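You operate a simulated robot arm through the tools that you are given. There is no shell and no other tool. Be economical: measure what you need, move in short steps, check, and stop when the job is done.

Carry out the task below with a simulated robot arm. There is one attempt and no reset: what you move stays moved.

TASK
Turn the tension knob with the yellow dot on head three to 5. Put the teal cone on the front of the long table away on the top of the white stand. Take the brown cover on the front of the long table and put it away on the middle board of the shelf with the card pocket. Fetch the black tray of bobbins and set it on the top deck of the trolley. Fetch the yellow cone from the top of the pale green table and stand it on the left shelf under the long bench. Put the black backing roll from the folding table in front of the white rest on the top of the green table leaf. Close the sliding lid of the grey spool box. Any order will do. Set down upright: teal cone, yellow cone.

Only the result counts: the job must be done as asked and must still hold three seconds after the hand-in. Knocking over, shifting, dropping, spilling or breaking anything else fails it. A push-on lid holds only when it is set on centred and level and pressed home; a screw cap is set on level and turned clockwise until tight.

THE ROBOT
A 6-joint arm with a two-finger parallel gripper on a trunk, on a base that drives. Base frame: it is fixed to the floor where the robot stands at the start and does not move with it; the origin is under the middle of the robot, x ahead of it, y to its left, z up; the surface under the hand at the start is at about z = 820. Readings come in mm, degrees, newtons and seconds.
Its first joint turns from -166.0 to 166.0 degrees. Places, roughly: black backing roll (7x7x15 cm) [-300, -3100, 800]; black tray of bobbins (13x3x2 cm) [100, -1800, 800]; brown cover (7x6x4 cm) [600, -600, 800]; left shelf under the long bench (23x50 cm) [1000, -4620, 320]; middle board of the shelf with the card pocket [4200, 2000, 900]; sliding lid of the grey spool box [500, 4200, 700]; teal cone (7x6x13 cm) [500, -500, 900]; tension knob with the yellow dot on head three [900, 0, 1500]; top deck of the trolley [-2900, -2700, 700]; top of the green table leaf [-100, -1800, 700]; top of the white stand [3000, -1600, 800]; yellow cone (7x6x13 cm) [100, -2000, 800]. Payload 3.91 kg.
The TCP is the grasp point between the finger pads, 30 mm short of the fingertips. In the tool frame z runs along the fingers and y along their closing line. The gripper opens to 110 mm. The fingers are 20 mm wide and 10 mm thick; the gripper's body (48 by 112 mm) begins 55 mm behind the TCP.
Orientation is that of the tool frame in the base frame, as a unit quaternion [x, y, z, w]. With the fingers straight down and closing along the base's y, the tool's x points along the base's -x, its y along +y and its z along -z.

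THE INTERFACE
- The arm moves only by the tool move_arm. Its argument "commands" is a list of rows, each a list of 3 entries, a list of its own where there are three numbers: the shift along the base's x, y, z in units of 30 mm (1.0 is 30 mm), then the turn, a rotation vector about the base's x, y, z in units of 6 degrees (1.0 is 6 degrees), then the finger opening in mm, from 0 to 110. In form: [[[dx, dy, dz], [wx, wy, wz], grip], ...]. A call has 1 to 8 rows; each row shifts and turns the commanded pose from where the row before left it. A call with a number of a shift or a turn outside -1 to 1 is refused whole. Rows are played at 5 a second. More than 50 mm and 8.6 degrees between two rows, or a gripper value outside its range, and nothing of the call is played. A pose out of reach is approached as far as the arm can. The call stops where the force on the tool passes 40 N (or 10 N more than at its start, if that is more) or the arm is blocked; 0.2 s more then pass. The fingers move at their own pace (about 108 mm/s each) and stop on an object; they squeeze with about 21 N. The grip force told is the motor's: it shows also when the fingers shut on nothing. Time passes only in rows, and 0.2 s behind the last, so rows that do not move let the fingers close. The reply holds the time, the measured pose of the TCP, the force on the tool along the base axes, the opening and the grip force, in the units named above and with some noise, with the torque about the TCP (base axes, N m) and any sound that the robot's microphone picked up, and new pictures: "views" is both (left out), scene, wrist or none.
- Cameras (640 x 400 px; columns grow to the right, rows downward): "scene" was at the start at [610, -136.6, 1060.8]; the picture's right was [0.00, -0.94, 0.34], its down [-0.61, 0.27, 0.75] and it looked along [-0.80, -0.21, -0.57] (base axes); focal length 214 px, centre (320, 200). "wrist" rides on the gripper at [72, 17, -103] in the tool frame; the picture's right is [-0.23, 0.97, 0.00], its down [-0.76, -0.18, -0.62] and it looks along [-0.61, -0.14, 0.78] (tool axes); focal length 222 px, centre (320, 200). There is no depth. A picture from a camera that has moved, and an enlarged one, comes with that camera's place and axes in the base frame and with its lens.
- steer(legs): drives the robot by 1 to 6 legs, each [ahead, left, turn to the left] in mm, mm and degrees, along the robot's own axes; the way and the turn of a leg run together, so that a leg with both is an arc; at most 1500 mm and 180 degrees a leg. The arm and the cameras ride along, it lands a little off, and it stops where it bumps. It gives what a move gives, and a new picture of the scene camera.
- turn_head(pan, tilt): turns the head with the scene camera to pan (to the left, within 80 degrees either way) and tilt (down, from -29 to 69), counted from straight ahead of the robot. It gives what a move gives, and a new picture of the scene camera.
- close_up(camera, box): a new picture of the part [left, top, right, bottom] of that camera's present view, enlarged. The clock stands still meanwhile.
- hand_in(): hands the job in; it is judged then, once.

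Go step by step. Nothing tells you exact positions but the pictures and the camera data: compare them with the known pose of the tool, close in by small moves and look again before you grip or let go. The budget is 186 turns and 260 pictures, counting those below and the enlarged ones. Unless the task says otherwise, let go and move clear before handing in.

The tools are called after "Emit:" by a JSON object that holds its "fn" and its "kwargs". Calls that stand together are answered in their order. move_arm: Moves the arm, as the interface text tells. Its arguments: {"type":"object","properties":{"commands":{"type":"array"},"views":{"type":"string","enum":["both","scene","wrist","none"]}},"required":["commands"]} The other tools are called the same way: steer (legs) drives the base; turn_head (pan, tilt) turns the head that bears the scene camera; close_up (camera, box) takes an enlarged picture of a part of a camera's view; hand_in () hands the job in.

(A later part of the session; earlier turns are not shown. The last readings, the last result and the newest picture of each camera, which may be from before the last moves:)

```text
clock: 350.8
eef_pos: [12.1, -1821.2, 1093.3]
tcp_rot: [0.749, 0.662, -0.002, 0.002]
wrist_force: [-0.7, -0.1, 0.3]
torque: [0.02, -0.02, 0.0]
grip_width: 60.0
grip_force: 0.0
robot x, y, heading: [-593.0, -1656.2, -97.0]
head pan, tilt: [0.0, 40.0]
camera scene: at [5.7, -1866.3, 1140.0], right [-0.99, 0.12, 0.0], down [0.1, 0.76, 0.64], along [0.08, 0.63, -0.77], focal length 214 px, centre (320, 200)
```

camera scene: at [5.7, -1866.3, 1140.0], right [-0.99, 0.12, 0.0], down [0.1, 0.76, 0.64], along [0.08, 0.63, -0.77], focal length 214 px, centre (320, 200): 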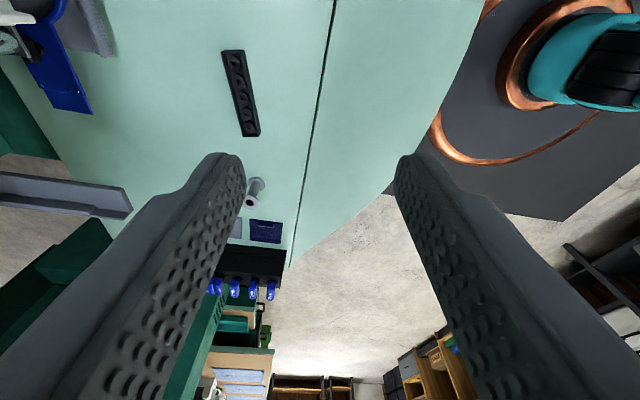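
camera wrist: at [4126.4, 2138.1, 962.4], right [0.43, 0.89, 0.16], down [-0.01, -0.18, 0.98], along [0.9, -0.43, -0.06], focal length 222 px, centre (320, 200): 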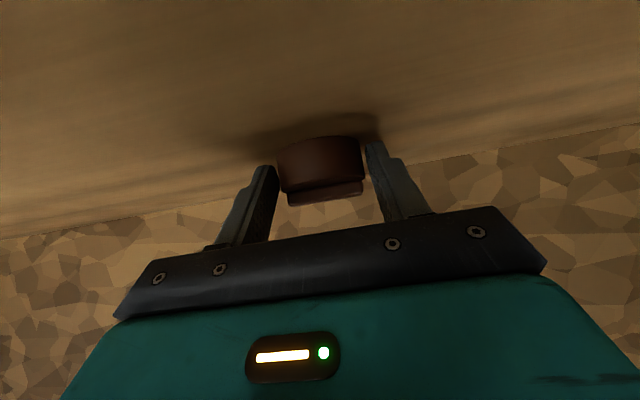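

Emit:
{"fn": "turn_head", "kwargs": {"pan": 0, "tilt": 5}}

Emit:
{"fn": "close_up", "kwargs": {"camera": "wrist", "box": [0, 0, 640, 400]}}

```text
clock: 351.8
eef_pos: [11.9, -1822.4, 1092.1]
tcp_rot: [0.749, 0.662, -0.002, 0.0]
wrist_force: [0.2, 0.2, 0.1]
torque: [-0.03, -0.04, 0.02]
grip_width: 60.2
grip_force: 0.0
robot x, y, heading: [-593.1, -1659.4, -97.1]
head pan, tilt: [0.0, 5.0]
camera scene: at [-1.1, -1921.7, 1132.7], right [-0.99, 0.12, 0.0], down [0.12, 0.99, 0.08], along [0.01, 0.08, -1.0], focal length 214 px, centre (320, 200)
```

scene: 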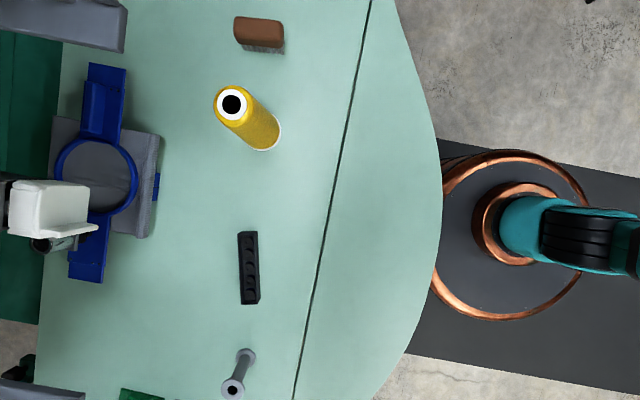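

```text
1.00 times, centred on (320, 200) of wrist (not enlarged: the box is as wide or as high as the picture)
camera zoom: at [37.4, -1751.5, 1196.5], right [0.94, -0.35, 0.0], down [-0.27, -0.73, 0.63], along [-0.22, -0.59, -0.78], focal length 222 px, centre (320, 200)
```

zoom: 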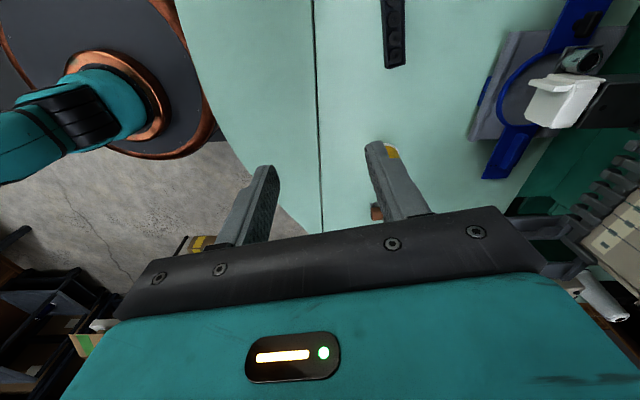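

Emit:
{"fn": "close_up", "kwargs": {"camera": "scene", "box": [200, 220, 300, 320]}}

```text
4.00 times, centred on (250, 270) of scene
camera zoom: at [-1.1, -1921.7, 1132.7], right [-0.99, 0.12, 0.0], down [0.12, 0.99, 0.08], along [0.01, 0.08, -1.0], focal length 858 px, centre (600, -80)
```

zoom: 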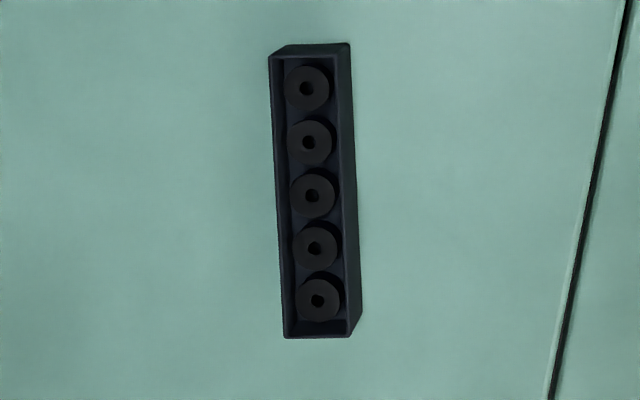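

The tray is aligned with the tool heading, centred at (140, -1787), with its top at about z 770. I'll descend over it.

Emit:
{"fn": "move_arm", "kwargs": {"commands": [[[0.8, 0.22, -0.9], [0, 0, 0], 60], [[0.8, 0.22, -0.9], [0, 0, 0], 60], [[0.8, 0.22, -0.9], [0, 0, 0], 60], [[0.8, 0.22, -0.9], [0, 0, 0], 60], [[0.8, 0.22, -0.9], [0, 0, 0], 60], [[0.27, 0.07, -0.9], [0, 0, 0], 60], [[0, 0, -0.9], [0, 0, 0], 60], [[0, 0, -0.9], [0, 0, 0], 60]], "views": "none"}}

Emit:
{"fn": "turn_head", "kwargs": {"pan": 0, "tilt": 35}}

Emit:
{"fn": "close_up", "kwargs": {"camera": "wrist", "box": [0, 0, 640, 400]}}

```text
clock: 353.6
eef_pos: [140.2, -1785.5, 875.8]
tcp_rot: [0.749, 0.662, -0.002, 0.001]
wrist_force: [0.5, 0.4, 0.0]
torque: [0.02, -0.02, -0.01]
grip_width: 59.9
grip_force: 0.0
robot x, y, heading: [-591.6, -1657.9, -97.1]
head pan, tilt: [0.0, 5.0]
```

```text
clock: 354.5
eef_pos: [139.9, -1785.2, 877.0]
tcp_rot: [0.75, 0.662, -0.002, 0.001]
wrist_force: [-0.1, -0.8, -0.1]
torque: [0.02, 0.01, -0.01]
grip_width: 60.1
grip_force: 0.0
robot x, y, heading: [-594.6, -1654.8, -97.3]
head pan, tilt: [0.0, 35.0]
camera scene: at [132.2, -1838.2, 920.1], right [-0.99, 0.12, 0.0], down [0.1, 0.82, 0.57], along [0.07, 0.56, -0.82], focal length 214 px, centre (320, 200)
```

scene: 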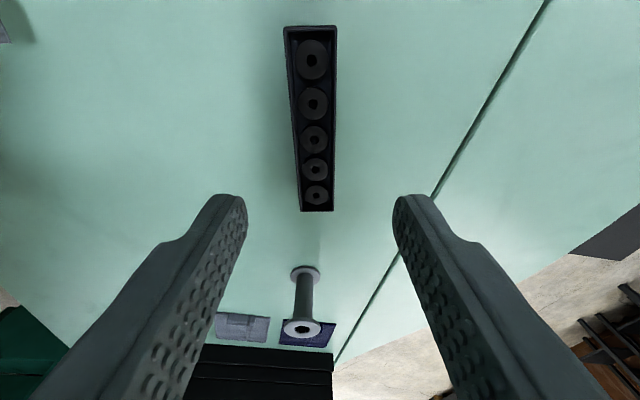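

```text
1.00 times, centred on (320, 200) of wrist (not enlarged: the box is as wide or as high as the picture)
camera zoom: at [164.7, -1715.7, 980.4], right [0.94, -0.35, 0.0], down [-0.27, -0.73, 0.63], along [-0.22, -0.59, -0.78], focal length 222 px, centre (320, 200)
```

zoom: 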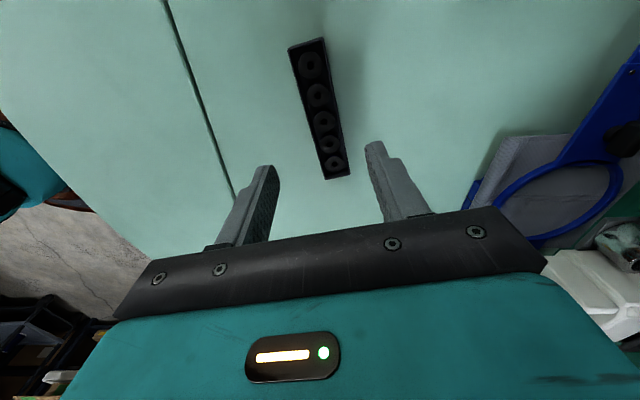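

Emit:
{"fn": "move_arm", "kwargs": {"commands": [[[0.05, 0, -0.9], [0, 0, 0], 60], [[0, 0, -0.9], [0, 0, 0], 60], [[0, 0, -0.9], [0, 0, 0], 60], [[0, 0, -0.1], [0, 0, 0], 60], [[0, 0, -0.1], [0, 0, 0], 60], [[0, 0, -0.1], [0, 0, 0], 60]], "views": "wrist"}}

```text
clock: 355.9
eef_pos: [141.4, -1785.3, 787.5]
tcp_rot: [0.749, 0.663, -0.003, 0.001]
wrist_force: [-0.5, -0.1, 0.0]
torque: [-0.04, -0.02, 0.0]
grip_width: 59.9
grip_force: 0.1
robot x, y, heading: [-591.3, -1661.6, -96.8]
head pan, tilt: [0.0, 35.0]
camera wrist: at [166.7, -1716.6, 891.0], right [0.94, -0.35, 0.0], down [-0.27, -0.73, 0.63], along [-0.22, -0.59, -0.78], focal length 222 px, centre (320, 200)
```

wrist: 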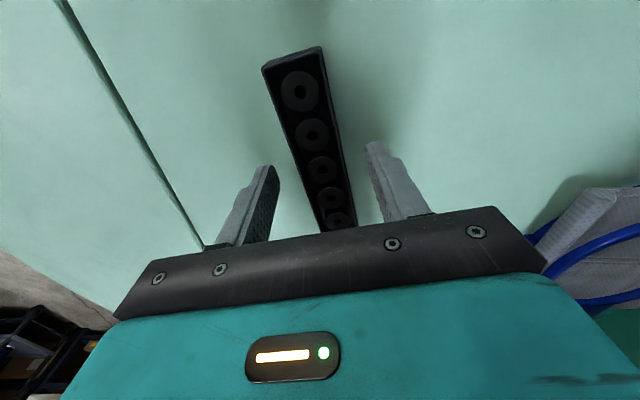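

Emit:
{"fn": "move_arm", "kwargs": {"commands": [[[0, 0, -0.1], [0, 0, 0], 60], [[0, 0, 0], [0, 0, 0], 15], [[0, 0, 0], [0, 0, 0], 15], [[0, 0, 0], [0, 0, 0], 15]], "views": "none"}}

Emit:
{"fn": "move_arm", "kwargs": {"commands": [[[0, 0, 0.4], [0, 0, 0], 15], [[0, 0, 0.6], [0, 0, 0], 15]], "views": "both"}}

```text
clock: 356.9
eef_pos: [142.0, -1786.9, 783.4]
tcp_rot: [0.75, 0.662, -0.002, 0.0]
wrist_force: [-0.6, 0.0, 1.5]
torque: [0.01, -0.02, 0.06]
grip_width: 29.0
grip_force: 20.8
robot x, y, heading: [-594.3, -1657.6, -97.0]
head pan, tilt: [0.0, 35.0]
```

```text
clock: 357.5
eef_pos: [141.5, -1784.8, 814.0]
tcp_rot: [0.749, 0.662, -0.003, 0.001]
wrist_force: [0.1, -0.5, -0.4]
torque: [0.0, 0.02, 0.0]
grip_width: 28.8
grip_force: 20.7
robot x, y, heading: [-590.4, -1658.9, -97.1]
head pan, tilt: [0.0, 35.0]
camera scene: at [134.0, -1838.5, 857.3], right [-0.99, 0.12, 0.0], down [0.1, 0.82, 0.57], along [0.07, 0.57, -0.82], focal length 214 px, centre (320, 200)
camera wrist: at [166.6, -1716.1, 917.6], right [0.94, -0.35, 0.0], down [-0.27, -0.73, 0.63], along [-0.22, -0.59, -0.78], focal length 222 px, centre (320, 200)
```

scene: 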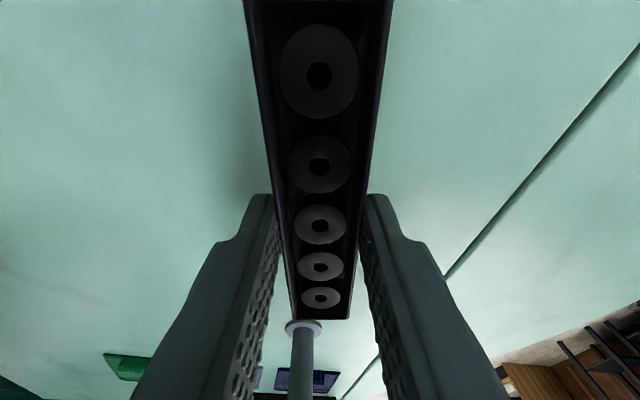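
wrist: 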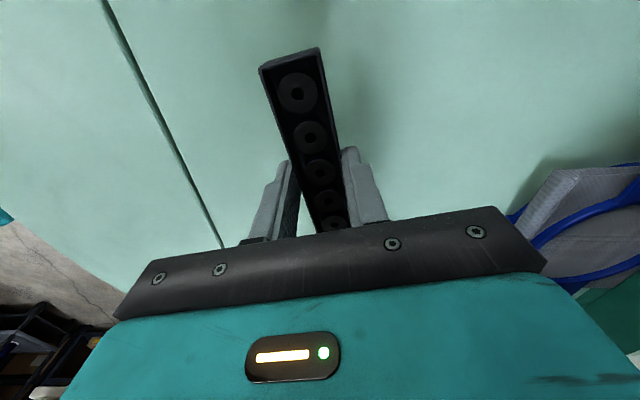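

The tray is held level with all five bobbins in. I'll lift and retract it, then turn towards the trolley.

Emit:
{"fn": "move_arm", "kwargs": {"commands": [[[0, 0, 1], [0, 0, 0], 15], [[-0.5, 0.1, 1], [0, 0, 0], 15], [[-0.9, 0.15, 1], [0, 0, 0], 15], [[-0.9, 0.15, 1], [0, 0, 0], 15], [[-0.9, 0.15, 1], [0, 0, 0], 15], [[-0.9, 0.15, 1], [0, 0, 0], 15], [[-0.9, 0.15, 1], [0, 0, 0], 15], [[-0.9, 0.15, 1], [0, 0, 0], 15]], "views": "none"}}

Emit:
{"fn": "move_arm", "kwargs": {"commands": [[[-0.9, 0.15, 1], [0, 0, 0], 15], [[-0.9, 0.15, 1], [0, 0, 0], 15], [[-0.9, 0.15, 1], [0, 0, 0], 15], [[-0.9, 0.15, 0.5], [0, 0, 0], 15], [[-0.9, 0.15, 0], [0, 0, 0], 15]], "views": "none"}}

Emit:
{"fn": "steer", "kwargs": {"legs": [[0, 0, -59]]}}

Emit:
{"fn": "turn_head", "kwargs": {"pan": 0, "tilt": -29}}

```text
clock: 359.3
eef_pos: [-38.0, -1754.9, 1054.3]
tcp_rot: [0.75, 0.662, -0.003, 0.0]
wrist_force: [0.7, 0.4, -1.3]
torque: [0.0, 0.05, -0.03]
grip_width: 28.8
grip_force: 20.9
robot x, y, heading: [-594.5, -1657.7, -97.0]
head pan, tilt: [0.0, 35.0]
```

```text
clock: 360.5
eef_pos: [-170.8, -1735.0, 1159.8]
tcp_rot: [0.75, 0.661, -0.003, 0.001]
wrist_force: [1.5, 0.3, 0.2]
torque: [0.02, 0.04, -0.02]
grip_width: 28.6
grip_force: 20.7
robot x, y, heading: [-592.2, -1653.6, -96.9]
head pan, tilt: [0.0, 35.0]
```

```text
clock: 363.6
eef_pos: [-447.9, -2061.4, 1160.7]
tcp_rot: [0.98, 0.199, -0.004, -0.001]
wrist_force: [0.5, 0.6, -0.5]
torque: [0.02, -0.03, -0.04]
grip_width: 28.8
grip_force: 21.0
robot x, y, heading: [-593.7, -1657.8, -157.1]
head pan, tilt: [0.0, 35.0]
camera scene: at [-498.3, -2081.7, 1203.7], right [-0.39, 0.92, 0.0], down [0.76, 0.32, 0.57], along [0.52, 0.22, -0.82], focal length 214 px, centre (320, 200)
```

scene: 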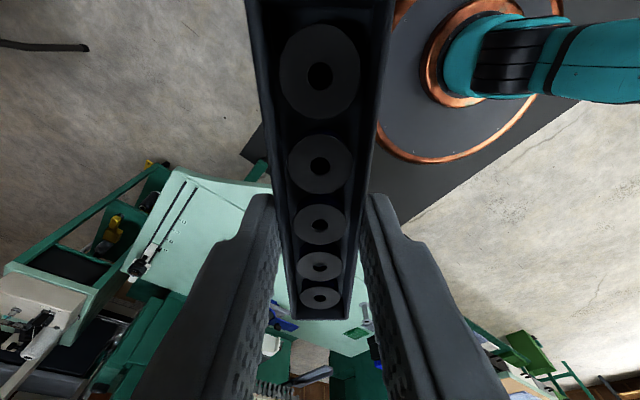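

```text
clock: 364.9
eef_pos: [-446.8, -2061.1, 1160.2]
tcp_rot: [0.98, 0.199, -0.003, 0.0]
wrist_force: [0.6, -0.2, -1.0]
torque: [0.0, 0.02, 0.0]
grip_width: 28.8
grip_force: 21.1
robot x, y, heading: [-594.1, -1656.4, -157.1]
head pan, tilt: [0.0, -28.6]
camera scene: at [-586.8, -2119.2, 1224.4], right [-0.39, 0.92, 0.0], down [0.81, 0.34, -0.48], along [-0.45, -0.19, -0.88], focal length 214 px, centre (320, 200)
```

scene: 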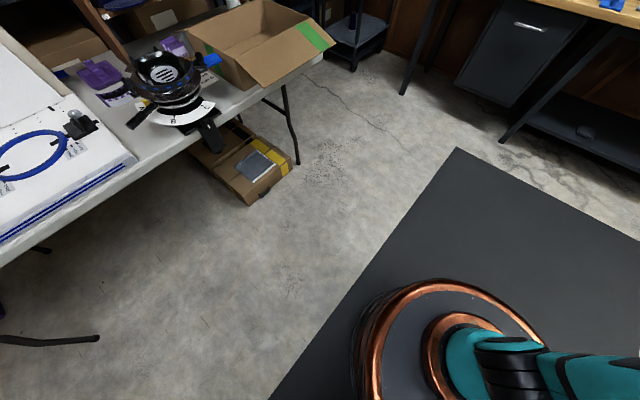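

I can see the trolley in the far corner beyond the folding table. I'll drive between the workbench and the folding table.

Emit:
{"fn": "steer", "kwargs": {"legs": [[910, -174, 0], [700, 190, 0]]}}

```text
clock: 371.0
eef_pos: [-1457.1, -2254.6, 1162.2]
tcp_rot: [0.981, 0.193, -0.001, 0.003]
wrist_force: [-2.5, -0.4, -1.1]
torque: [0.05, -0.19, -0.01]
grip_width: 29.0
grip_force: 21.0
robot x, y, heading: [-1594.9, -1859.4, -157.5]
head pan, tilt: [0.0, -28.6]
stopped in leg 2: the robot was blocked; the commanded pose is now the measured one
camera scene: at [-1596.9, -2311.1, 1227.3], right [-0.38, 0.93, -0.01], down [0.81, 0.33, -0.48], along [-0.44, -0.19, -0.88], focal length 214 px, centre (320, 200)
```

scene: 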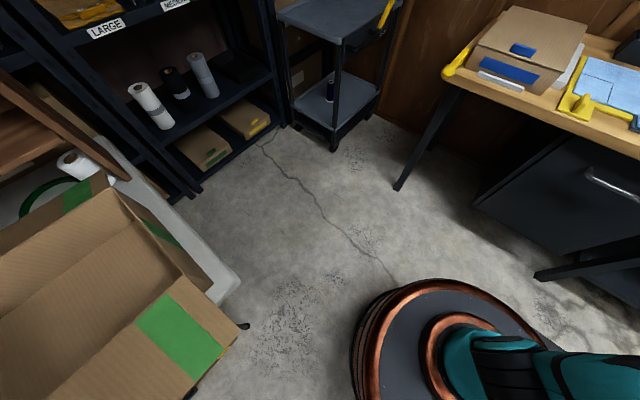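

It was blocked again, probably at the mat edge. I'll retry, first edging away from the folding table.

Emit:
{"fn": "steer", "kwargs": {"legs": [[200, -60, 0]]}}

```text
clock: 372.7
eef_pos: [-1659.3, -2283.0, 1160.2]
tcp_rot: [0.981, 0.195, -0.004, 0.002]
wrist_force: [0.2, -0.2, -0.3]
torque: [0.02, 0.03, 0.0]
grip_width: 28.8
grip_force: 21.2
robot x, y, heading: [-1801.3, -1882.4, -157.7]
head pan, tilt: [0.0, -28.6]
camera scene: at [-1797.2, -2338.7, 1226.1], right [-0.38, 0.92, 0.0], down [0.81, 0.33, -0.49], along [-0.45, -0.19, -0.87], focal length 214 px, centre (320, 200)
```

scene: 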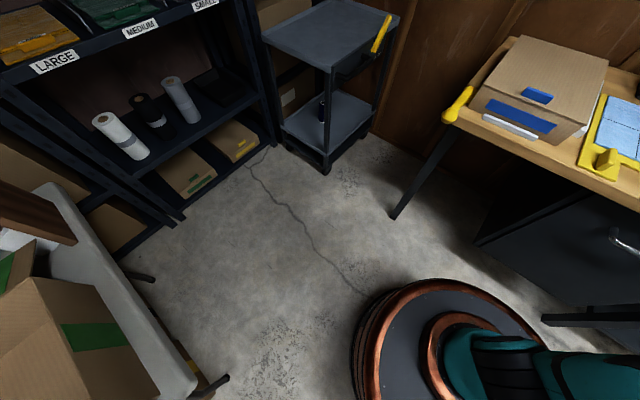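

The trolley top deck is at about z 700, with its near corner at (-2683, -2650). I'll turn so the arm points at it, then drive up.

Emit:
{"fn": "steer", "kwargs": {"legs": [[0, 0, -104], [-350, 253, 0], [-350, 253, 0]]}}

```text
clock: 382.0
eef_pos: [-2614.7, -2685.9, 1163.1]
tcp_rot: [0.75, -0.661, -0.005, -0.001]
wrist_force: [0.7, -0.2, 0.6]
torque: [0.04, 0.0, 0.0]
grip_width: 28.6
grip_force: 20.8
robot x, y, heading: [-2195.7, -2648.9, 97.3]
head pan, tilt: [0.0, -28.6]
camera scene: at [-2633.3, -2535.9, 1227.6], right [0.99, 0.13, -0.01], down [0.11, -0.87, -0.49], along [-0.07, 0.48, -0.87], focal length 214 px, centre (320, 200)
```

scene: 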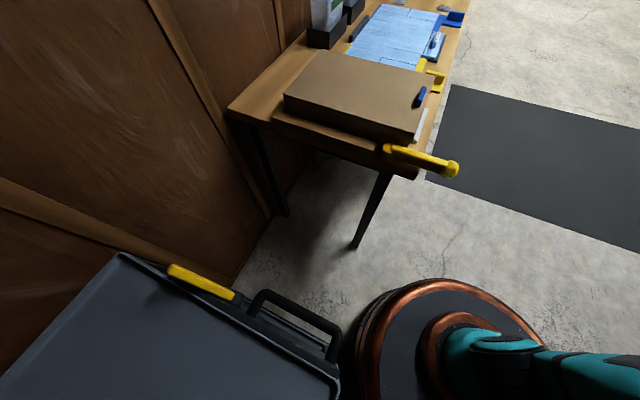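

Emit:
{"fn": "turn_head", "kwargs": {"pan": 0, "tilt": 10}}

```text
clock: 383.0
eef_pos: [-2614.0, -2683.4, 1162.7]
tcp_rot: [0.75, -0.661, -0.006, -0.001]
wrist_force: [-0.3, 0.3, -0.3]
torque: [0.03, -0.01, 0.02]
grip_width: 28.8
grip_force: 20.7
robot x, y, heading: [-2199.8, -2650.6, 96.9]
head pan, tilt: [0.0, 10.0]
camera scene: at [-2626.5, -2591.3, 1201.1], right [0.99, 0.13, -0.01], down [0.12, -0.98, 0.16], along [0.01, -0.16, -0.99], focal length 214 px, centre (320, 200)
```

scene: 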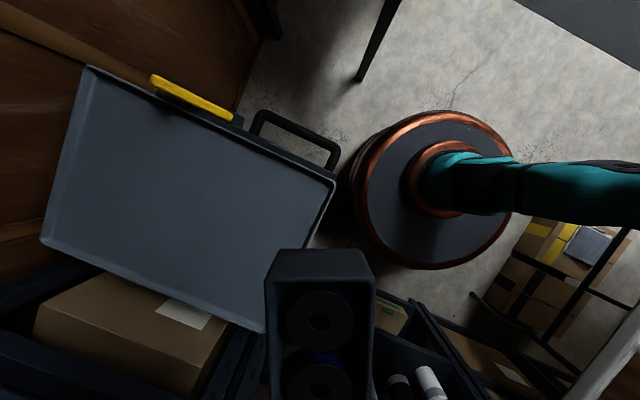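

The deck corners are mapped, with the centre near (-2938, -2742). I'll move the tray over (-2829, -2775).

Emit:
{"fn": "move_arm", "kwargs": {"commands": [[[-0.9, -0.38, -0.3], [0, 0, 0], 15], [[-0.9, -0.38, -0.3], [0, 0, 0], 15], [[-0.9, -0.38, -0.3], [0, 0, 0], 15], [[-0.9, -0.38, -0.3], [0, 0, 0], 15], [[-0.9, -0.38, -0.3], [0, 0, 0], 15], [[-0.9, -0.38, -0.5], [0, 0, 0], 15], [[-0.9, -0.38, -0.5], [0, 0, 0], 15], [[-0.9, -0.38, -0.5], [0, 0, 0], 15]], "views": "scene"}}

Emit:
{"fn": "move_arm", "kwargs": {"commands": [[[0, 0, -1], [0, 0, 0], 15], [[0, 0, -1], [0, 0, 0], 15], [[0, 0, -1], [0, 0, 0], 15], [[0, 0, -1], [0, 0, 0], 15], [[0, 0, -1], [0, 0, 0], 15]], "views": "both"}}

```text
clock: 384.8
eef_pos: [-2830.3, -2777.3, 1072.9]
tcp_rot: [0.75, -0.661, -0.006, 0.0]
wrist_force: [0.3, 0.5, 1.0]
torque: [-0.01, 0.07, -0.02]
grip_width: 29.0
grip_force: 20.6
robot x, y, heading: [-2196.6, -2648.8, 97.2]
head pan, tilt: [0.0, 10.0]
camera scene: at [-2842.2, -2684.4, 1112.1], right [0.99, 0.13, -0.01], down [0.12, -0.98, 0.17], along [0.01, -0.17, -0.99], focal length 214 px, centre (320, 200)
```

scene: 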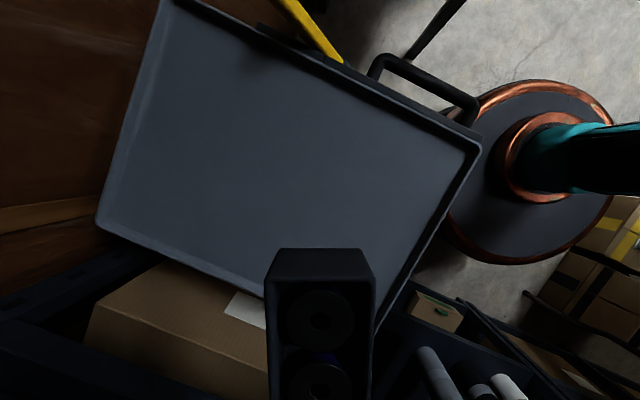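

```text
clock: 386.0
eef_pos: [-2830.3, -2777.0, 923.6]
tcp_rot: [0.75, -0.661, -0.006, 0.001]
wrist_force: [-0.6, -0.4, 0.1]
torque: [0.0, -0.02, -0.02]
grip_width: 28.7
grip_force: 21.6
robot x, y, heading: [-2196.0, -2653.1, 97.1]
head pan, tilt: [0.0, 10.0]
camera scene: at [-2842.0, -2683.2, 962.4], right [0.99, 0.13, -0.01], down [0.12, -0.98, 0.17], along [0.01, -0.17, -0.99], focal length 214 px, centre (320, 200)
camera wrist: at [-2837.3, -2852.0, 1026.9], right [-0.99, 0.1, 0.01], down [0.09, 0.77, 0.63], along [0.06, 0.63, -0.78], focal length 222 px, centre (320, 200)
```

scene: 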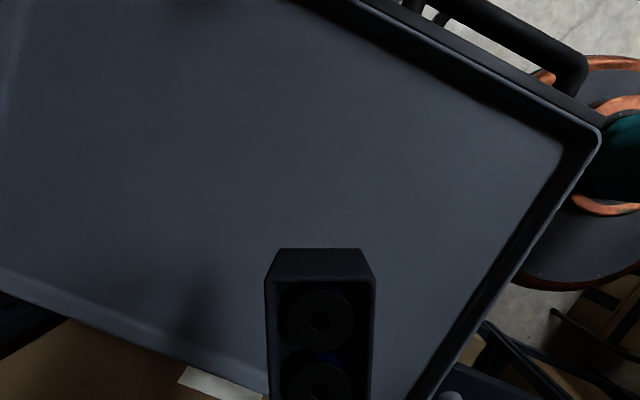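
wrist: 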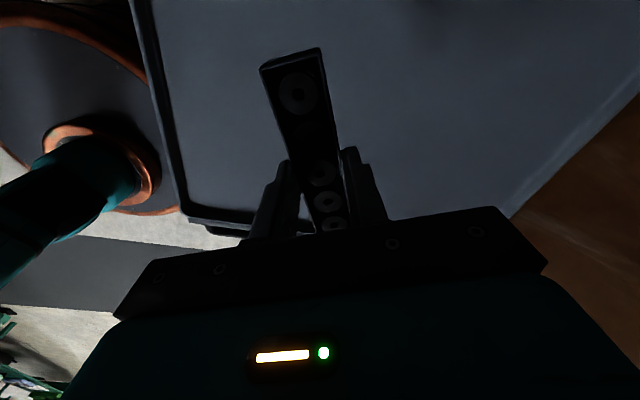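

Emit:
{"fn": "move_arm", "kwargs": {"commands": [[[-0.3, 0.7, -0.9], [0, 0, 0], 15], [[0, 0.3, -0.9], [0, 0, 0], 15], [[0, 0, -0.9], [0, 0, 0], 15], [[0, 0, -0.5], [0, 0, 0], 15]], "views": "wrist"}}

```text
clock: 387.0
eef_pos: [-2839.7, -2746.2, 825.4]
tcp_rot: [0.75, -0.661, -0.006, 0.0]
wrist_force: [-0.5, 0.9, -0.4]
torque: [0.0, 0.01, 0.0]
grip_width: 28.9
grip_force: 20.5
robot x, y, heading: [-2198.1, -2651.9, 97.1]
head pan, tilt: [0.0, 10.0]
camera wrist: at [-2847.3, -2822.3, 928.7], right [-0.99, 0.1, 0.01], down [0.09, 0.77, 0.63], along [0.06, 0.63, -0.78], focal length 222 px, centre (320, 200)
```

wrist: 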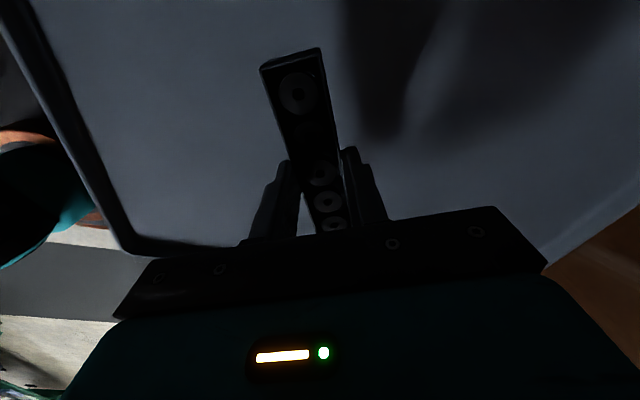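

Emit:
{"fn": "move_arm", "kwargs": {"commands": [[[0, 0, -0.4], [0, 0, 0], 15], [[0, 0, -0.4], [0, 0, 0], 15], [[0, 0, -0.1], [0, 0, 0], 15], [[0, 0, -0.1], [0, 0, 0], 15], [[0, 0, -0.1], [0, 0, 0], 15], [[0, 0, -0.1], [0, 0, 0], 15], [[0, 0, -0.1], [0, 0, 0], 15]], "views": "wrist"}}

```text
clock: 388.6
eef_pos: [-2840.2, -2745.5, 787.7]
tcp_rot: [0.751, -0.661, -0.005, 0.0]
wrist_force: [0.2, 1.3, -0.6]
torque: [-0.01, 0.0, -0.02]
grip_width: 29.0
grip_force: 21.0
robot x, y, heading: [-2199.1, -2650.5, 97.3]
head pan, tilt: [0.0, 10.0]
camera wrist: at [-2847.5, -2821.2, 891.0], right [-0.99, 0.1, 0.01], down [0.09, 0.77, 0.63], along [0.06, 0.63, -0.78], focal length 222 px, centre (320, 200)
```

wrist: 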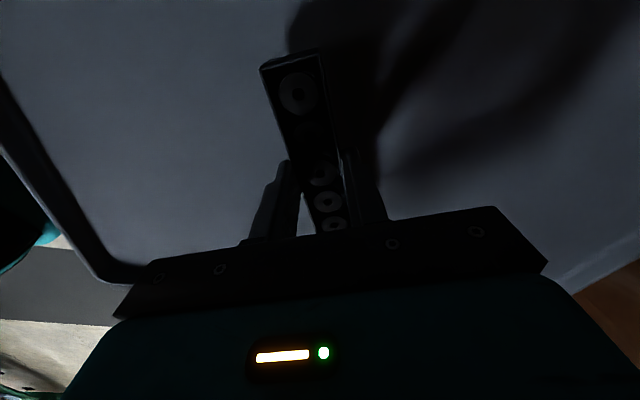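

Emit:
{"fn": "move_arm", "kwargs": {"commands": [[[0, 0, -0.1], [0, 0, 0], 15], [[0, 0, -0.1], [0, 0, 0], 15], [[0, 0, -0.1], [0, 0, 0], 15], [[0, 0, -0.1], [0, 0, 0], 15], [[0, 0, -0.1], [0, 0, 0], 15], [[0, 0, -0.1], [0, 0, 0], 15], [[0, 0, -0.1], [0, 0, 0], 15], [[0, 0, -0.1], [0, 0, 0], 15]], "views": "none"}}

```text
clock: 390.2
eef_pos: [-2840.2, -2745.9, 770.8]
tcp_rot: [0.75, -0.661, -0.007, 0.002]
wrist_force: [7.0, 1.9, 13.5]
torque: [0.11, -0.48, 0.04]
grip_width: 29.0
grip_force: 20.6
robot x, y, heading: [-2192.6, -2647.3, 97.1]
head pan, tilt: [0.0, 10.0]
stopped in row 7: the force on the tool passed its limit at 47 N (the readings are from after the stop); the commanded pose is now the measured one
```

The tray is on the deck. I'll release and rise.

Emit:
{"fn": "move_arm", "kwargs": {"commands": [[[0, 0, 0], [0, 0, 0], 60], [[0, 0, 0], [0, 0, 0], 60], [[0, 0, 0.5], [0, 0, 0], 60], [[0, 0, 1], [0, 0, 0], 60], [[0, 0, 1], [0, 0, 0], 60], [[0, 0, 1], [0, 0, 0], 60], [[0, 0, 1], [0, 0, 0], 60], [[0, 0, 1], [0, 0, 0], 60]], "views": "wrist"}}

Emit:
{"fn": "turn_head", "kwargs": {"pan": 0, "tilt": 30}}

```text
clock: 392.0
eef_pos: [-2838.6, -2746.4, 933.1]
tcp_rot: [0.75, -0.661, -0.006, 0.001]
wrist_force: [-0.2, -0.1, -0.5]
torque: [0.02, 0.01, -0.01]
grip_width: 60.0
grip_force: 0.1
robot x, y, heading: [-2197.4, -2652.7, 97.1]
head pan, tilt: [0.0, 10.0]
camera wrist: at [-2845.8, -2821.9, 1037.2], right [-0.99, 0.1, 0.01], down [0.09, 0.77, 0.63], along [0.06, 0.62, -0.78], focal length 222 px, centre (320, 200)
```

wrist: 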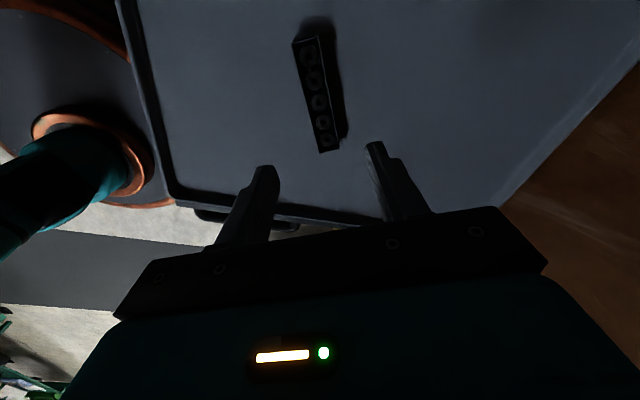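

```text
clock: 392.8
eef_pos: [-2838.7, -2745.9, 934.3]
tcp_rot: [0.75, -0.661, -0.006, 0.003]
wrist_force: [0.0, 0.3, 0.6]
torque: [0.0, -0.02, 0.03]
grip_width: 60.0
grip_force: 0.0
robot x, y, heading: [-2197.2, -2651.4, 97.3]
head pan, tilt: [0.0, 30.0]
camera scene: at [-2846.5, -2685.1, 974.5], right [0.99, 0.12, -0.01], down [0.11, -0.86, 0.49], along [0.05, -0.49, -0.87], focal length 214 px, centre (320, 200)
```

scene: 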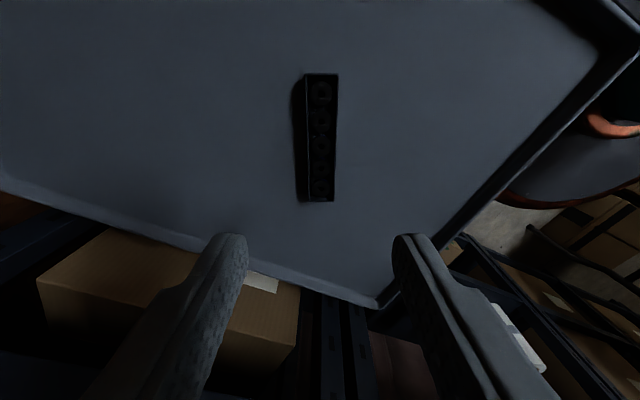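

The tray with all five bobbins is on the trolley deck. Next is the black roll, so I'll retract, bring the arm forward and pitch it up for driving.

Emit:
{"fn": "move_arm", "kwargs": {"commands": [[[0.9, 0.25, 0.95], [0, 0, 0], 60], [[0.9, 0.25, 0.95], [0, 0, 0], 60], [[0.9, 0.25, 0.95], [0, 0, 0], 60], [[0.9, 0.25, 0.95], [0, 0, 0], 60], [[0.9, 0.25, 0.95], [0, 0, 0], 60], [[0.9, 0.25, 0.95], [0, 0, 0], 60], [[0.9, 0.25, 0.95], [0, 0, 0], 60], [[0.9, 0.25, 0.95], [0, 0, 0], 60]], "views": "none"}}

Emit:
{"fn": "move_arm", "kwargs": {"commands": [[[0.8, 0.9, 0], [0, 0, 0], 60], [[0.8, 0.9, 0], [0, 0, 0], 60], [[0.8, 0.9, 0], [0, 0, 0], 60], [[0.8, 0.9, 0], [0.9925, 0.122, 0], 60], [[0.8, 0.9, 0], [0.9925, 0.122, 0], 60], [[0.8, 0.9, 0], [0.9925, 0.122, 0], 60], [[0.8, 0.9, 0], [0.9925, 0.122, 0], 60], [[0.8, 0.9, 0], [0.9925, 0.122, 0], 60]], "views": "none"}}

Emit:
{"fn": "move_arm", "kwargs": {"commands": [[[0.8, 0.9, 0], [0.9925, 0.122, 0], 60], [[0.8, 0.9, 0], [0.9925, 0.122, 0], 60], [[0.8, 0.9, 0], [0.9925, 0.122, 0], 60], [[0.8, 0.9, 0], [0, 0, 0], 60], [[0.8, 0.9, 0], [0, 0, 0], 60], [[0.8, 0.9, 0], [0, 0, 0], 60]], "views": "none"}}

Emit:
{"fn": "turn_head", "kwargs": {"pan": 0, "tilt": -20}}

```text
clock: 394.6
eef_pos: [-2624.3, -2686.5, 1160.0]
tcp_rot: [0.75, -0.661, -0.006, 0.002]
wrist_force: [-0.4, 0.2, -0.3]
torque: [0.01, -0.07, -0.02]
grip_width: 60.1
grip_force: 0.1
robot x, y, heading: [-2194.9, -2652.6, 97.4]
head pan, tilt: [0.0, 30.0]
```

```text
clock: 396.4
eef_pos: [-2432.5, -2471.1, 1163.7]
tcp_rot: [0.725, -0.637, -0.201, -0.17]
wrist_force: [0.2, 0.4, -0.7]
torque: [0.0, -0.01, 0.04]
grip_width: 60.1
grip_force: 0.0
robot x, y, heading: [-2199.6, -2652.6, 97.1]
head pan, tilt: [0.0, 30.0]
```

```text
clock: 397.8
eef_pos: [-2307.1, -2314.6, 1165.9]
tcp_rot: [0.706, -0.577, -0.32, -0.258]
wrist_force: [5.6, 2.4, 0.1]
torque: [-0.22, 0.42, 0.36]
grip_width: 60.1
grip_force: 0.1
robot x, y, heading: [-2195.7, -2652.5, 97.1]
head pan, tilt: [0.0, 30.0]
```

```text
clock: 399.0
eef_pos: [-2308.8, -2316.4, 1165.7]
tcp_rot: [0.707, -0.576, -0.32, -0.257]
wrist_force: [-0.3, 0.1, 0.6]
torque: [-0.05, -0.03, -0.02]
grip_width: 59.8
grip_force: 0.1
robot x, y, heading: [-2193.0, -2650.4, 97.2]
head pan, tilt: [0.0, -20.0]
camera scene: at [-2320.6, -2264.3, 1306.2], right [0.98, 0.21, -0.01], down [0.07, -0.36, -0.93], along [-0.19, 0.91, -0.37], focal length 214 px, centre (320, 200)
```

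scene: 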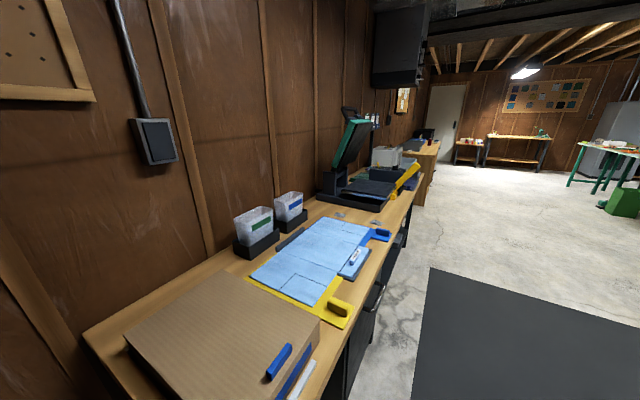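

Emit:
{"fn": "steer", "kwargs": {"legs": [[666, -331, 0], [12, -707, 0], [0, 0, 157], [125, 436, 0]]}}

```text
clock: 404.8
eef_pos: [-1803.1, -1626.4, 1164.4]
tcp_rot: [0.685, -0.601, -0.311, -0.269]
wrist_force: [0.2, -0.5, -0.3]
torque: [0.01, 0.02, 0.01]
grip_width: 60.2
grip_force: 0.0
robot x, y, heading: [-1708.8, -1971.7, 97.1]
head pan, tilt: [0.0, -20.0]
stopped in leg 2: the robot was blocked; the commanded pose is now the measured one
camera scene: at [-1809.4, -1574.5, 1306.4], right [0.99, 0.13, -0.01], down [0.04, -0.36, -0.93], along [-0.13, 0.92, -0.37], focal length 214 px, centre (320, 200)
```

scene: 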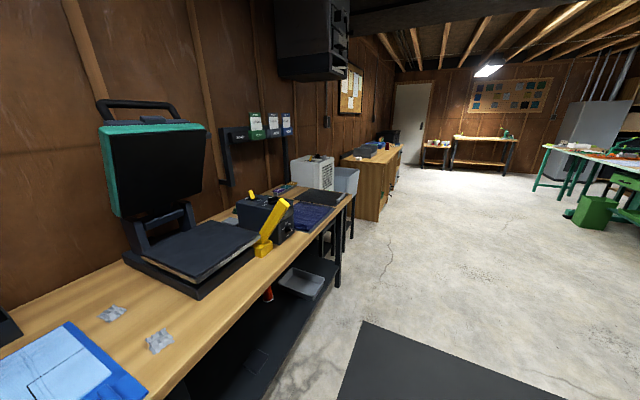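

Emit:
{"fn": "steer", "kwargs": {"legs": [[0, -460, 0]]}}

```text
clock: 406.4
eef_pos: [-1675.0, -1668.4, 1164.8]
tcp_rot: [0.686, -0.602, -0.309, -0.268]
wrist_force: [-0.3, -0.1, 0.6]
torque: [0.0, 0.01, -0.01]
grip_width: 59.9
grip_force: 0.1
robot x, y, heading: [-1582.9, -2012.7, 97.0]
head pan, tilt: [0.0, -20.0]
stopped in leg 1: the robot was blocked; the commanded pose is now the measured one
camera scene: at [-1680.5, -1616.4, 1306.2], right [0.99, 0.13, -0.01], down [0.04, -0.36, -0.93], along [-0.12, 0.92, -0.37], focal length 214 px, centre (320, 200)
```

scene: 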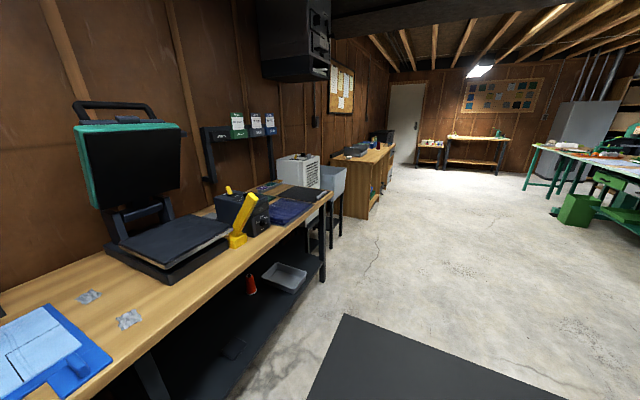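

The mat edge deflects the base, so I'll stay in the corridor between the mat and the folding table.

Emit:
{"fn": "steer", "kwargs": {"legs": [[-75, -10, 0], [-243, -515, 0], [-243, -515, 0]]}}

```text
clock: 413.1
eef_pos: [-570.5, -2091.8, 1164.5]
tcp_rot: [0.685, -0.603, -0.31, -0.268]
wrist_force: [-0.4, -0.9, 0.5]
torque: [0.01, 0.0, 0.02]
grip_width: 60.0
grip_force: 0.1
robot x, y, heading: [-480.2, -2436.5, 97.1]
head pan, tilt: [0.0, -20.0]
camera scene: at [-578.4, -2039.6, 1306.1], right [0.99, 0.13, -0.01], down [0.04, -0.36, -0.93], along [-0.12, 0.92, -0.37], focal length 214 px, centre (320, 200)
```

scene: 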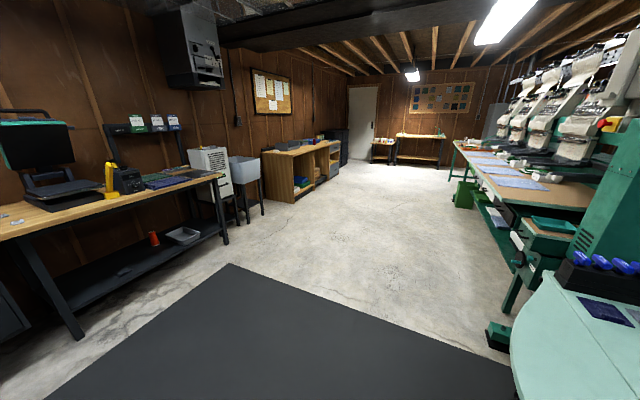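

Emit:
{"fn": "steer", "kwargs": {"legs": [[0, 0, 170]]}}

Emit:
{"fn": "turn_head", "kwargs": {"pan": 0, "tilt": -5}}

```text
clock: 420.6
eef_pos: [-434.7, -2788.7, 1165.0]
tcp_rot: [0.647, 0.642, -0.289, 0.292]
wrist_force: [-0.6, 0.1, 0.1]
torque: [0.01, 0.03, -0.01]
grip_width: 59.7
grip_force: 0.0
robot x, y, heading: [-474.4, -2436.2, -90.7]
head pan, tilt: [0.0, -20.0]
camera scene: at [-437.4, -2840.1, 1306.1], right [-1.0, 0.0, -0.01], down [0.01, 0.37, -0.93], along [0.0, -0.93, -0.37], focal length 214 px, centre (320, 200)
```

scene: 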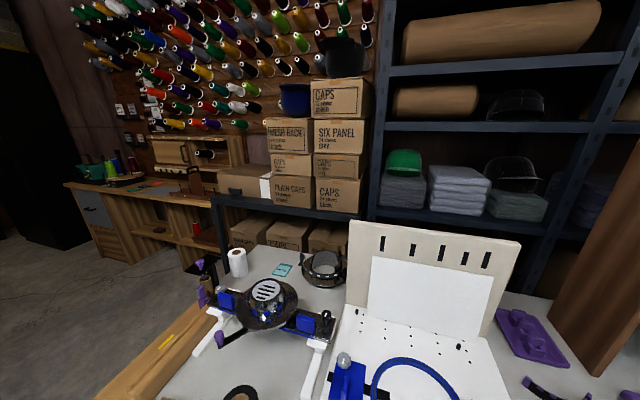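

```text
clock: 421.4
eef_pos: [-435.4, -2787.9, 1165.2]
tcp_rot: [0.647, 0.643, -0.288, 0.291]
wrist_force: [0.2, 0.0, 0.1]
torque: [0.0, 0.02, 0.0]
grip_width: 60.1
grip_force: 0.0
robot x, y, heading: [-479.9, -2433.5, -90.9]
head pan, tilt: [0.0, -5.0]
camera scene: at [-437.3, -2834.4, 1282.5], right [-1.0, 0.0, -0.01], down [0.01, 0.59, -0.8], along [0.0, -0.8, -0.59], focal length 214 px, centre (320, 200)
```

scene: 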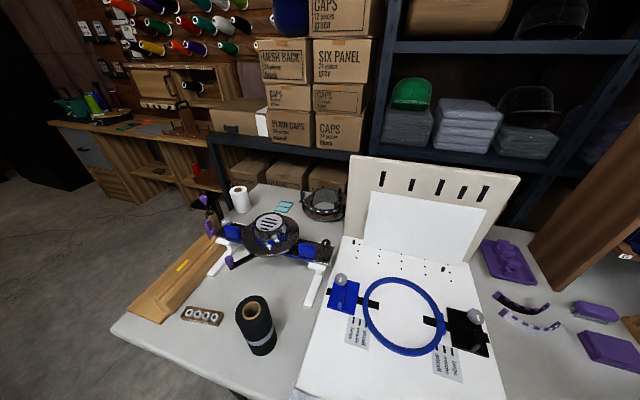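

The black roll stands upright at about (-304, -3035), in front of the white rest. I'll go to a standoff and re-measure.

Emit:
{"fn": "move_arm", "kwargs": {"commands": [[[0.546, -0.4, -0.98], [0, 0, 0], 80], [[0.546, -0.4, -0.98], [0, 0, 0], 110], [[0.546, -0.4, -0.98], [0, 0, 0], 110], [[0.546, -0.4, -0.98], [0, 0, 0], 110], [[0.546, -0.4, -0.98], [0, 0, 0], 110], [[0.546, -0.4, -0.98], [0, 0, 0], 110], [[0.546, -0.4, -0.98], [0, 0, 0], 110], [[0.546, -0.4, -0.5], [0, 0, 0], 110]], "views": "both"}}

```text
clock: 423.2
eef_pos: [-304.4, -2883.1, 942.1]
tcp_rot: [0.647, 0.642, -0.289, 0.292]
wrist_force: [0.0, 0.3, 0.3]
torque: [0.02, 0.0, -0.01]
grip_width: 110.2
grip_force: 0.0
robot x, y, heading: [-477.1, -2435.4, -90.7]
head pan, tilt: [0.0, -5.0]
camera scene: at [-306.6, -2929.4, 1059.6], right [-1.0, 0.0, -0.01], down [0.01, 0.6, -0.8], along [0.0, -0.8, -0.6], focal length 214 px, centre (320, 200)
camera wrist: at [-288.4, -2759.0, 957.1], right [0.97, -0.15, 0.18], down [-0.18, -0.04, 0.98], along [-0.15, -0.99, -0.07], focal length 222 px, centre (320, 200)
```

scene: 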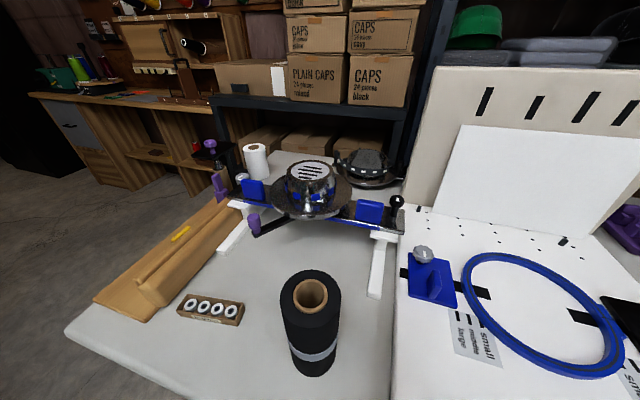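
wrist: 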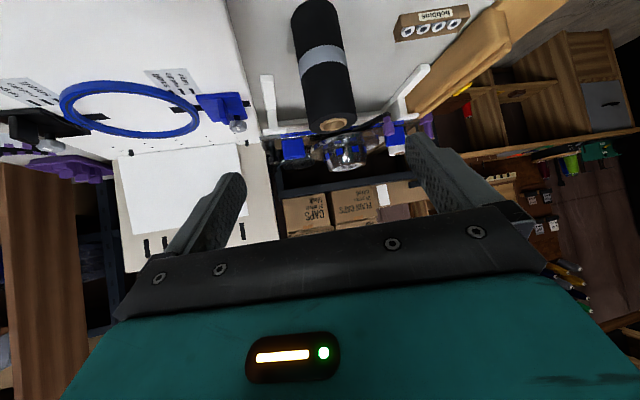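

The roll top is at (-295, -3060, 834), so the table is at about z 684. I'll slide in.

Emit:
{"fn": "move_arm", "kwargs": {"commands": [[[0.06, -0.843, -0.667], [0, 0, 0], 110], [[0.06, -0.843, -0.667], [0, 0, 0], 110], [[0.06, -0.843, -0.667], [0, 0, 0], 110], [[0.06, -0.843, -0.667], [0, 0, 0], 110], [[0.06, -0.843, -0.667], [0, 0, 0], 110]], "views": "wrist"}}

```text
clock: 424.4
eef_pos: [-296.8, -3011.3, 844.2]
tcp_rot: [0.647, 0.642, -0.289, 0.291]
wrist_force: [-0.7, -0.2, -0.8]
torque: [0.0, -0.02, 0.03]
grip_width: 110.0
grip_force: 0.0
robot x, y, heading: [-478.6, -2433.1, -90.6]
head pan, tilt: [0.0, -5.0]
camera wrist: at [-280.6, -2885.4, 859.4], right [0.97, -0.15, 0.18], down [-0.18, -0.04, 0.98], along [-0.15, -0.99, -0.07], focal length 222 px, centre (320, 200)
```

wrist: 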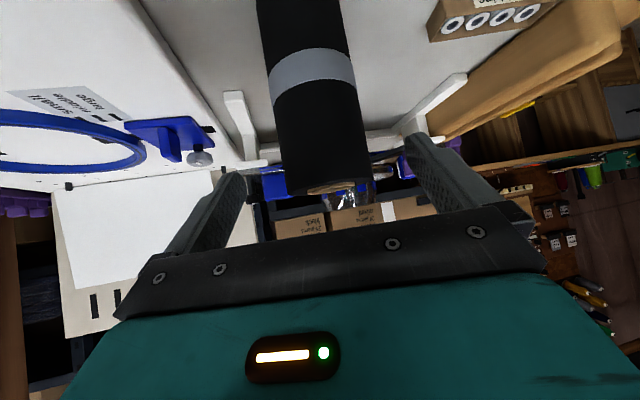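

Emit:
{"fn": "move_arm", "kwargs": {"commands": [[[0.03, -0.8, -0.7], [0, 0, 0], 110], [[0.03, -0.8, -0.7], [0, 0, 0], 110], [[0, 0, 0], [0, 0, 0], 50], [[0, 0, 0], [0, 0, 0], 50], [[0, 0, 0], [0, 0, 0], 50]], "views": "wrist"}}

```text
clock: 425.6
eef_pos: [-294.1, -3057.1, 802.0]
tcp_rot: [0.647, 0.643, -0.289, 0.291]
wrist_force: [-1.1, -0.9, 1.7]
torque: [-0.13, 0.24, -0.01]
grip_width: 65.5
grip_force: 21.0
robot x, y, heading: [-480.4, -2434.4, -90.6]
head pan, tilt: [0.0, -5.0]
camera wrist: at [-278.3, -2933.0, 817.6], right [0.97, -0.15, 0.18], down [-0.18, -0.04, 0.98], along [-0.15, -0.99, -0.07], focal length 222 px, centre (320, 200)
```

wrist: 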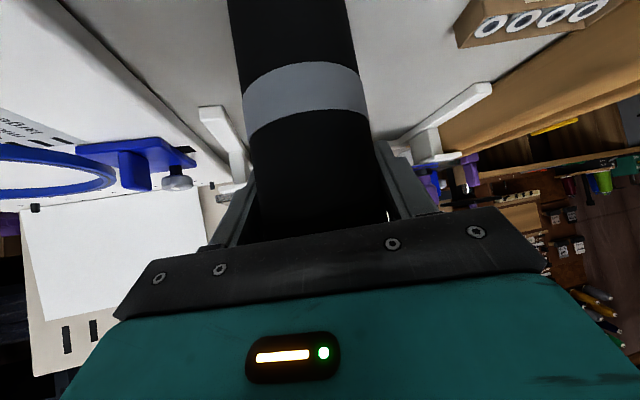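

Gripped at 65 mm. I'll lift and retract.

Emit:
{"fn": "move_arm", "kwargs": {"commands": [[[0, 0, 0.5], [0, 0, 0], 50], [[0, 0, 1], [0, 0, 0], 50], [[0, 0, 1], [0, 0, 0], 50], [[0, 0, 1], [0, 0, 0], 50], [[0, 0.5, 1], [0, 0, 0], 50], [[0, 0.8, 1], [0, 0, 0], 50], [[0, 1, 1], [0, 0, 0], 50], [[0, 1, 1], [0, 0, 0], 50]], "views": "none"}}

Emit:
{"fn": "move_arm", "kwargs": {"commands": [[[-0.6, 1, 1], [0, 0, 0], 50], [[-0.6, 1, 1], [0, 0, 0], 50], [[-0.6, 1, 1], [0, 0, 0], 50], [[-0.6, 1, 1], [0, 0, 0], 50], [[-0.6, 1, 0], [0, 0, 0], 50], [[-0.6, 1, 0], [0, 0, 0], 50]], "views": "scene"}}

```text
clock: 427.4
eef_pos: [-292.8, -2958.4, 1030.9]
tcp_rot: [0.647, 0.643, -0.288, 0.291]
wrist_force: [0.0, -0.7, -3.0]
torque: [-0.01, 0.0, 0.01]
grip_width: 65.2
grip_force: 20.9
robot x, y, heading: [-479.9, -2435.3, -90.6]
head pan, tilt: [0.0, -5.0]
```

```text
clock: 428.8
eef_pos: [-398.5, -2778.7, 1147.2]
tcp_rot: [0.647, 0.643, -0.289, 0.291]
wrist_force: [0.4, 0.0, -2.4]
torque: [-0.04, 0.02, 0.0]
grip_width: 65.1
grip_force: 20.6
robot x, y, heading: [-477.4, -2432.9, -90.6]
head pan, tilt: [0.0, -5.0]
camera scene: at [-400.4, -2825.3, 1264.3], right [-1.0, 0.0, -0.01], down [0.01, 0.6, -0.8], along [0.0, -0.8, -0.6], focal length 214 px, centre (320, 200)
```

scene: 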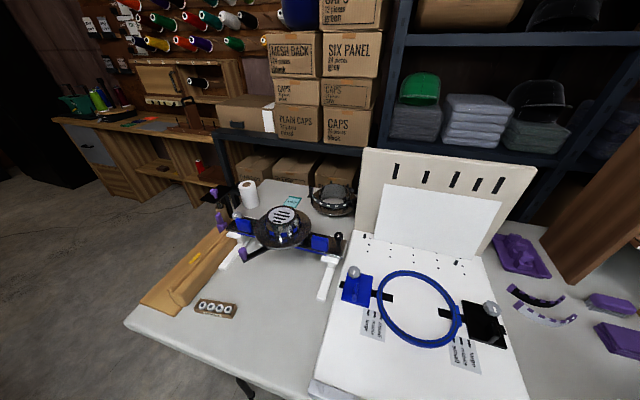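

Emit:
{"fn": "steer", "kwargs": {"legs": [[0, 0, 136]]}}

```text
clock: 434.8
eef_pos: [-302.6, -2131.5, 1147.1]
tcp_rot: [-0.356, 0.84, 0.163, 0.376]
wrist_force: [0.5, 0.5, -3.1]
torque: [0.06, -0.03, -0.01]
grip_width: 65.6
grip_force: 21.2
robot x, y, heading: [-482.8, -2434.7, 45.8]
head pan, tilt: [0.0, -5.0]
camera scene: at [-270.1, -2097.1, 1264.6], right [0.72, -0.69, -0.01], down [-0.42, -0.43, -0.8], along [0.55, 0.58, -0.6], focal length 214 px, centre (320, 200)
```

scene: 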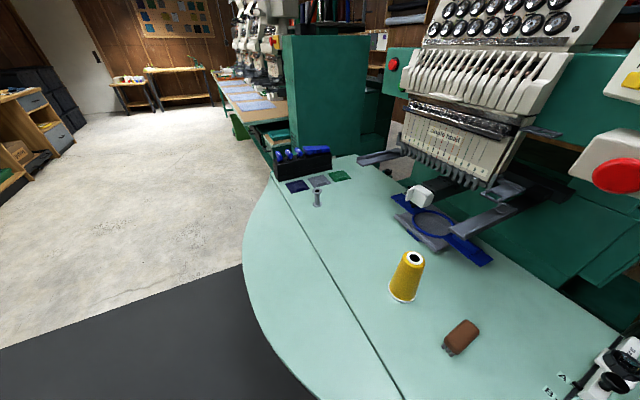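

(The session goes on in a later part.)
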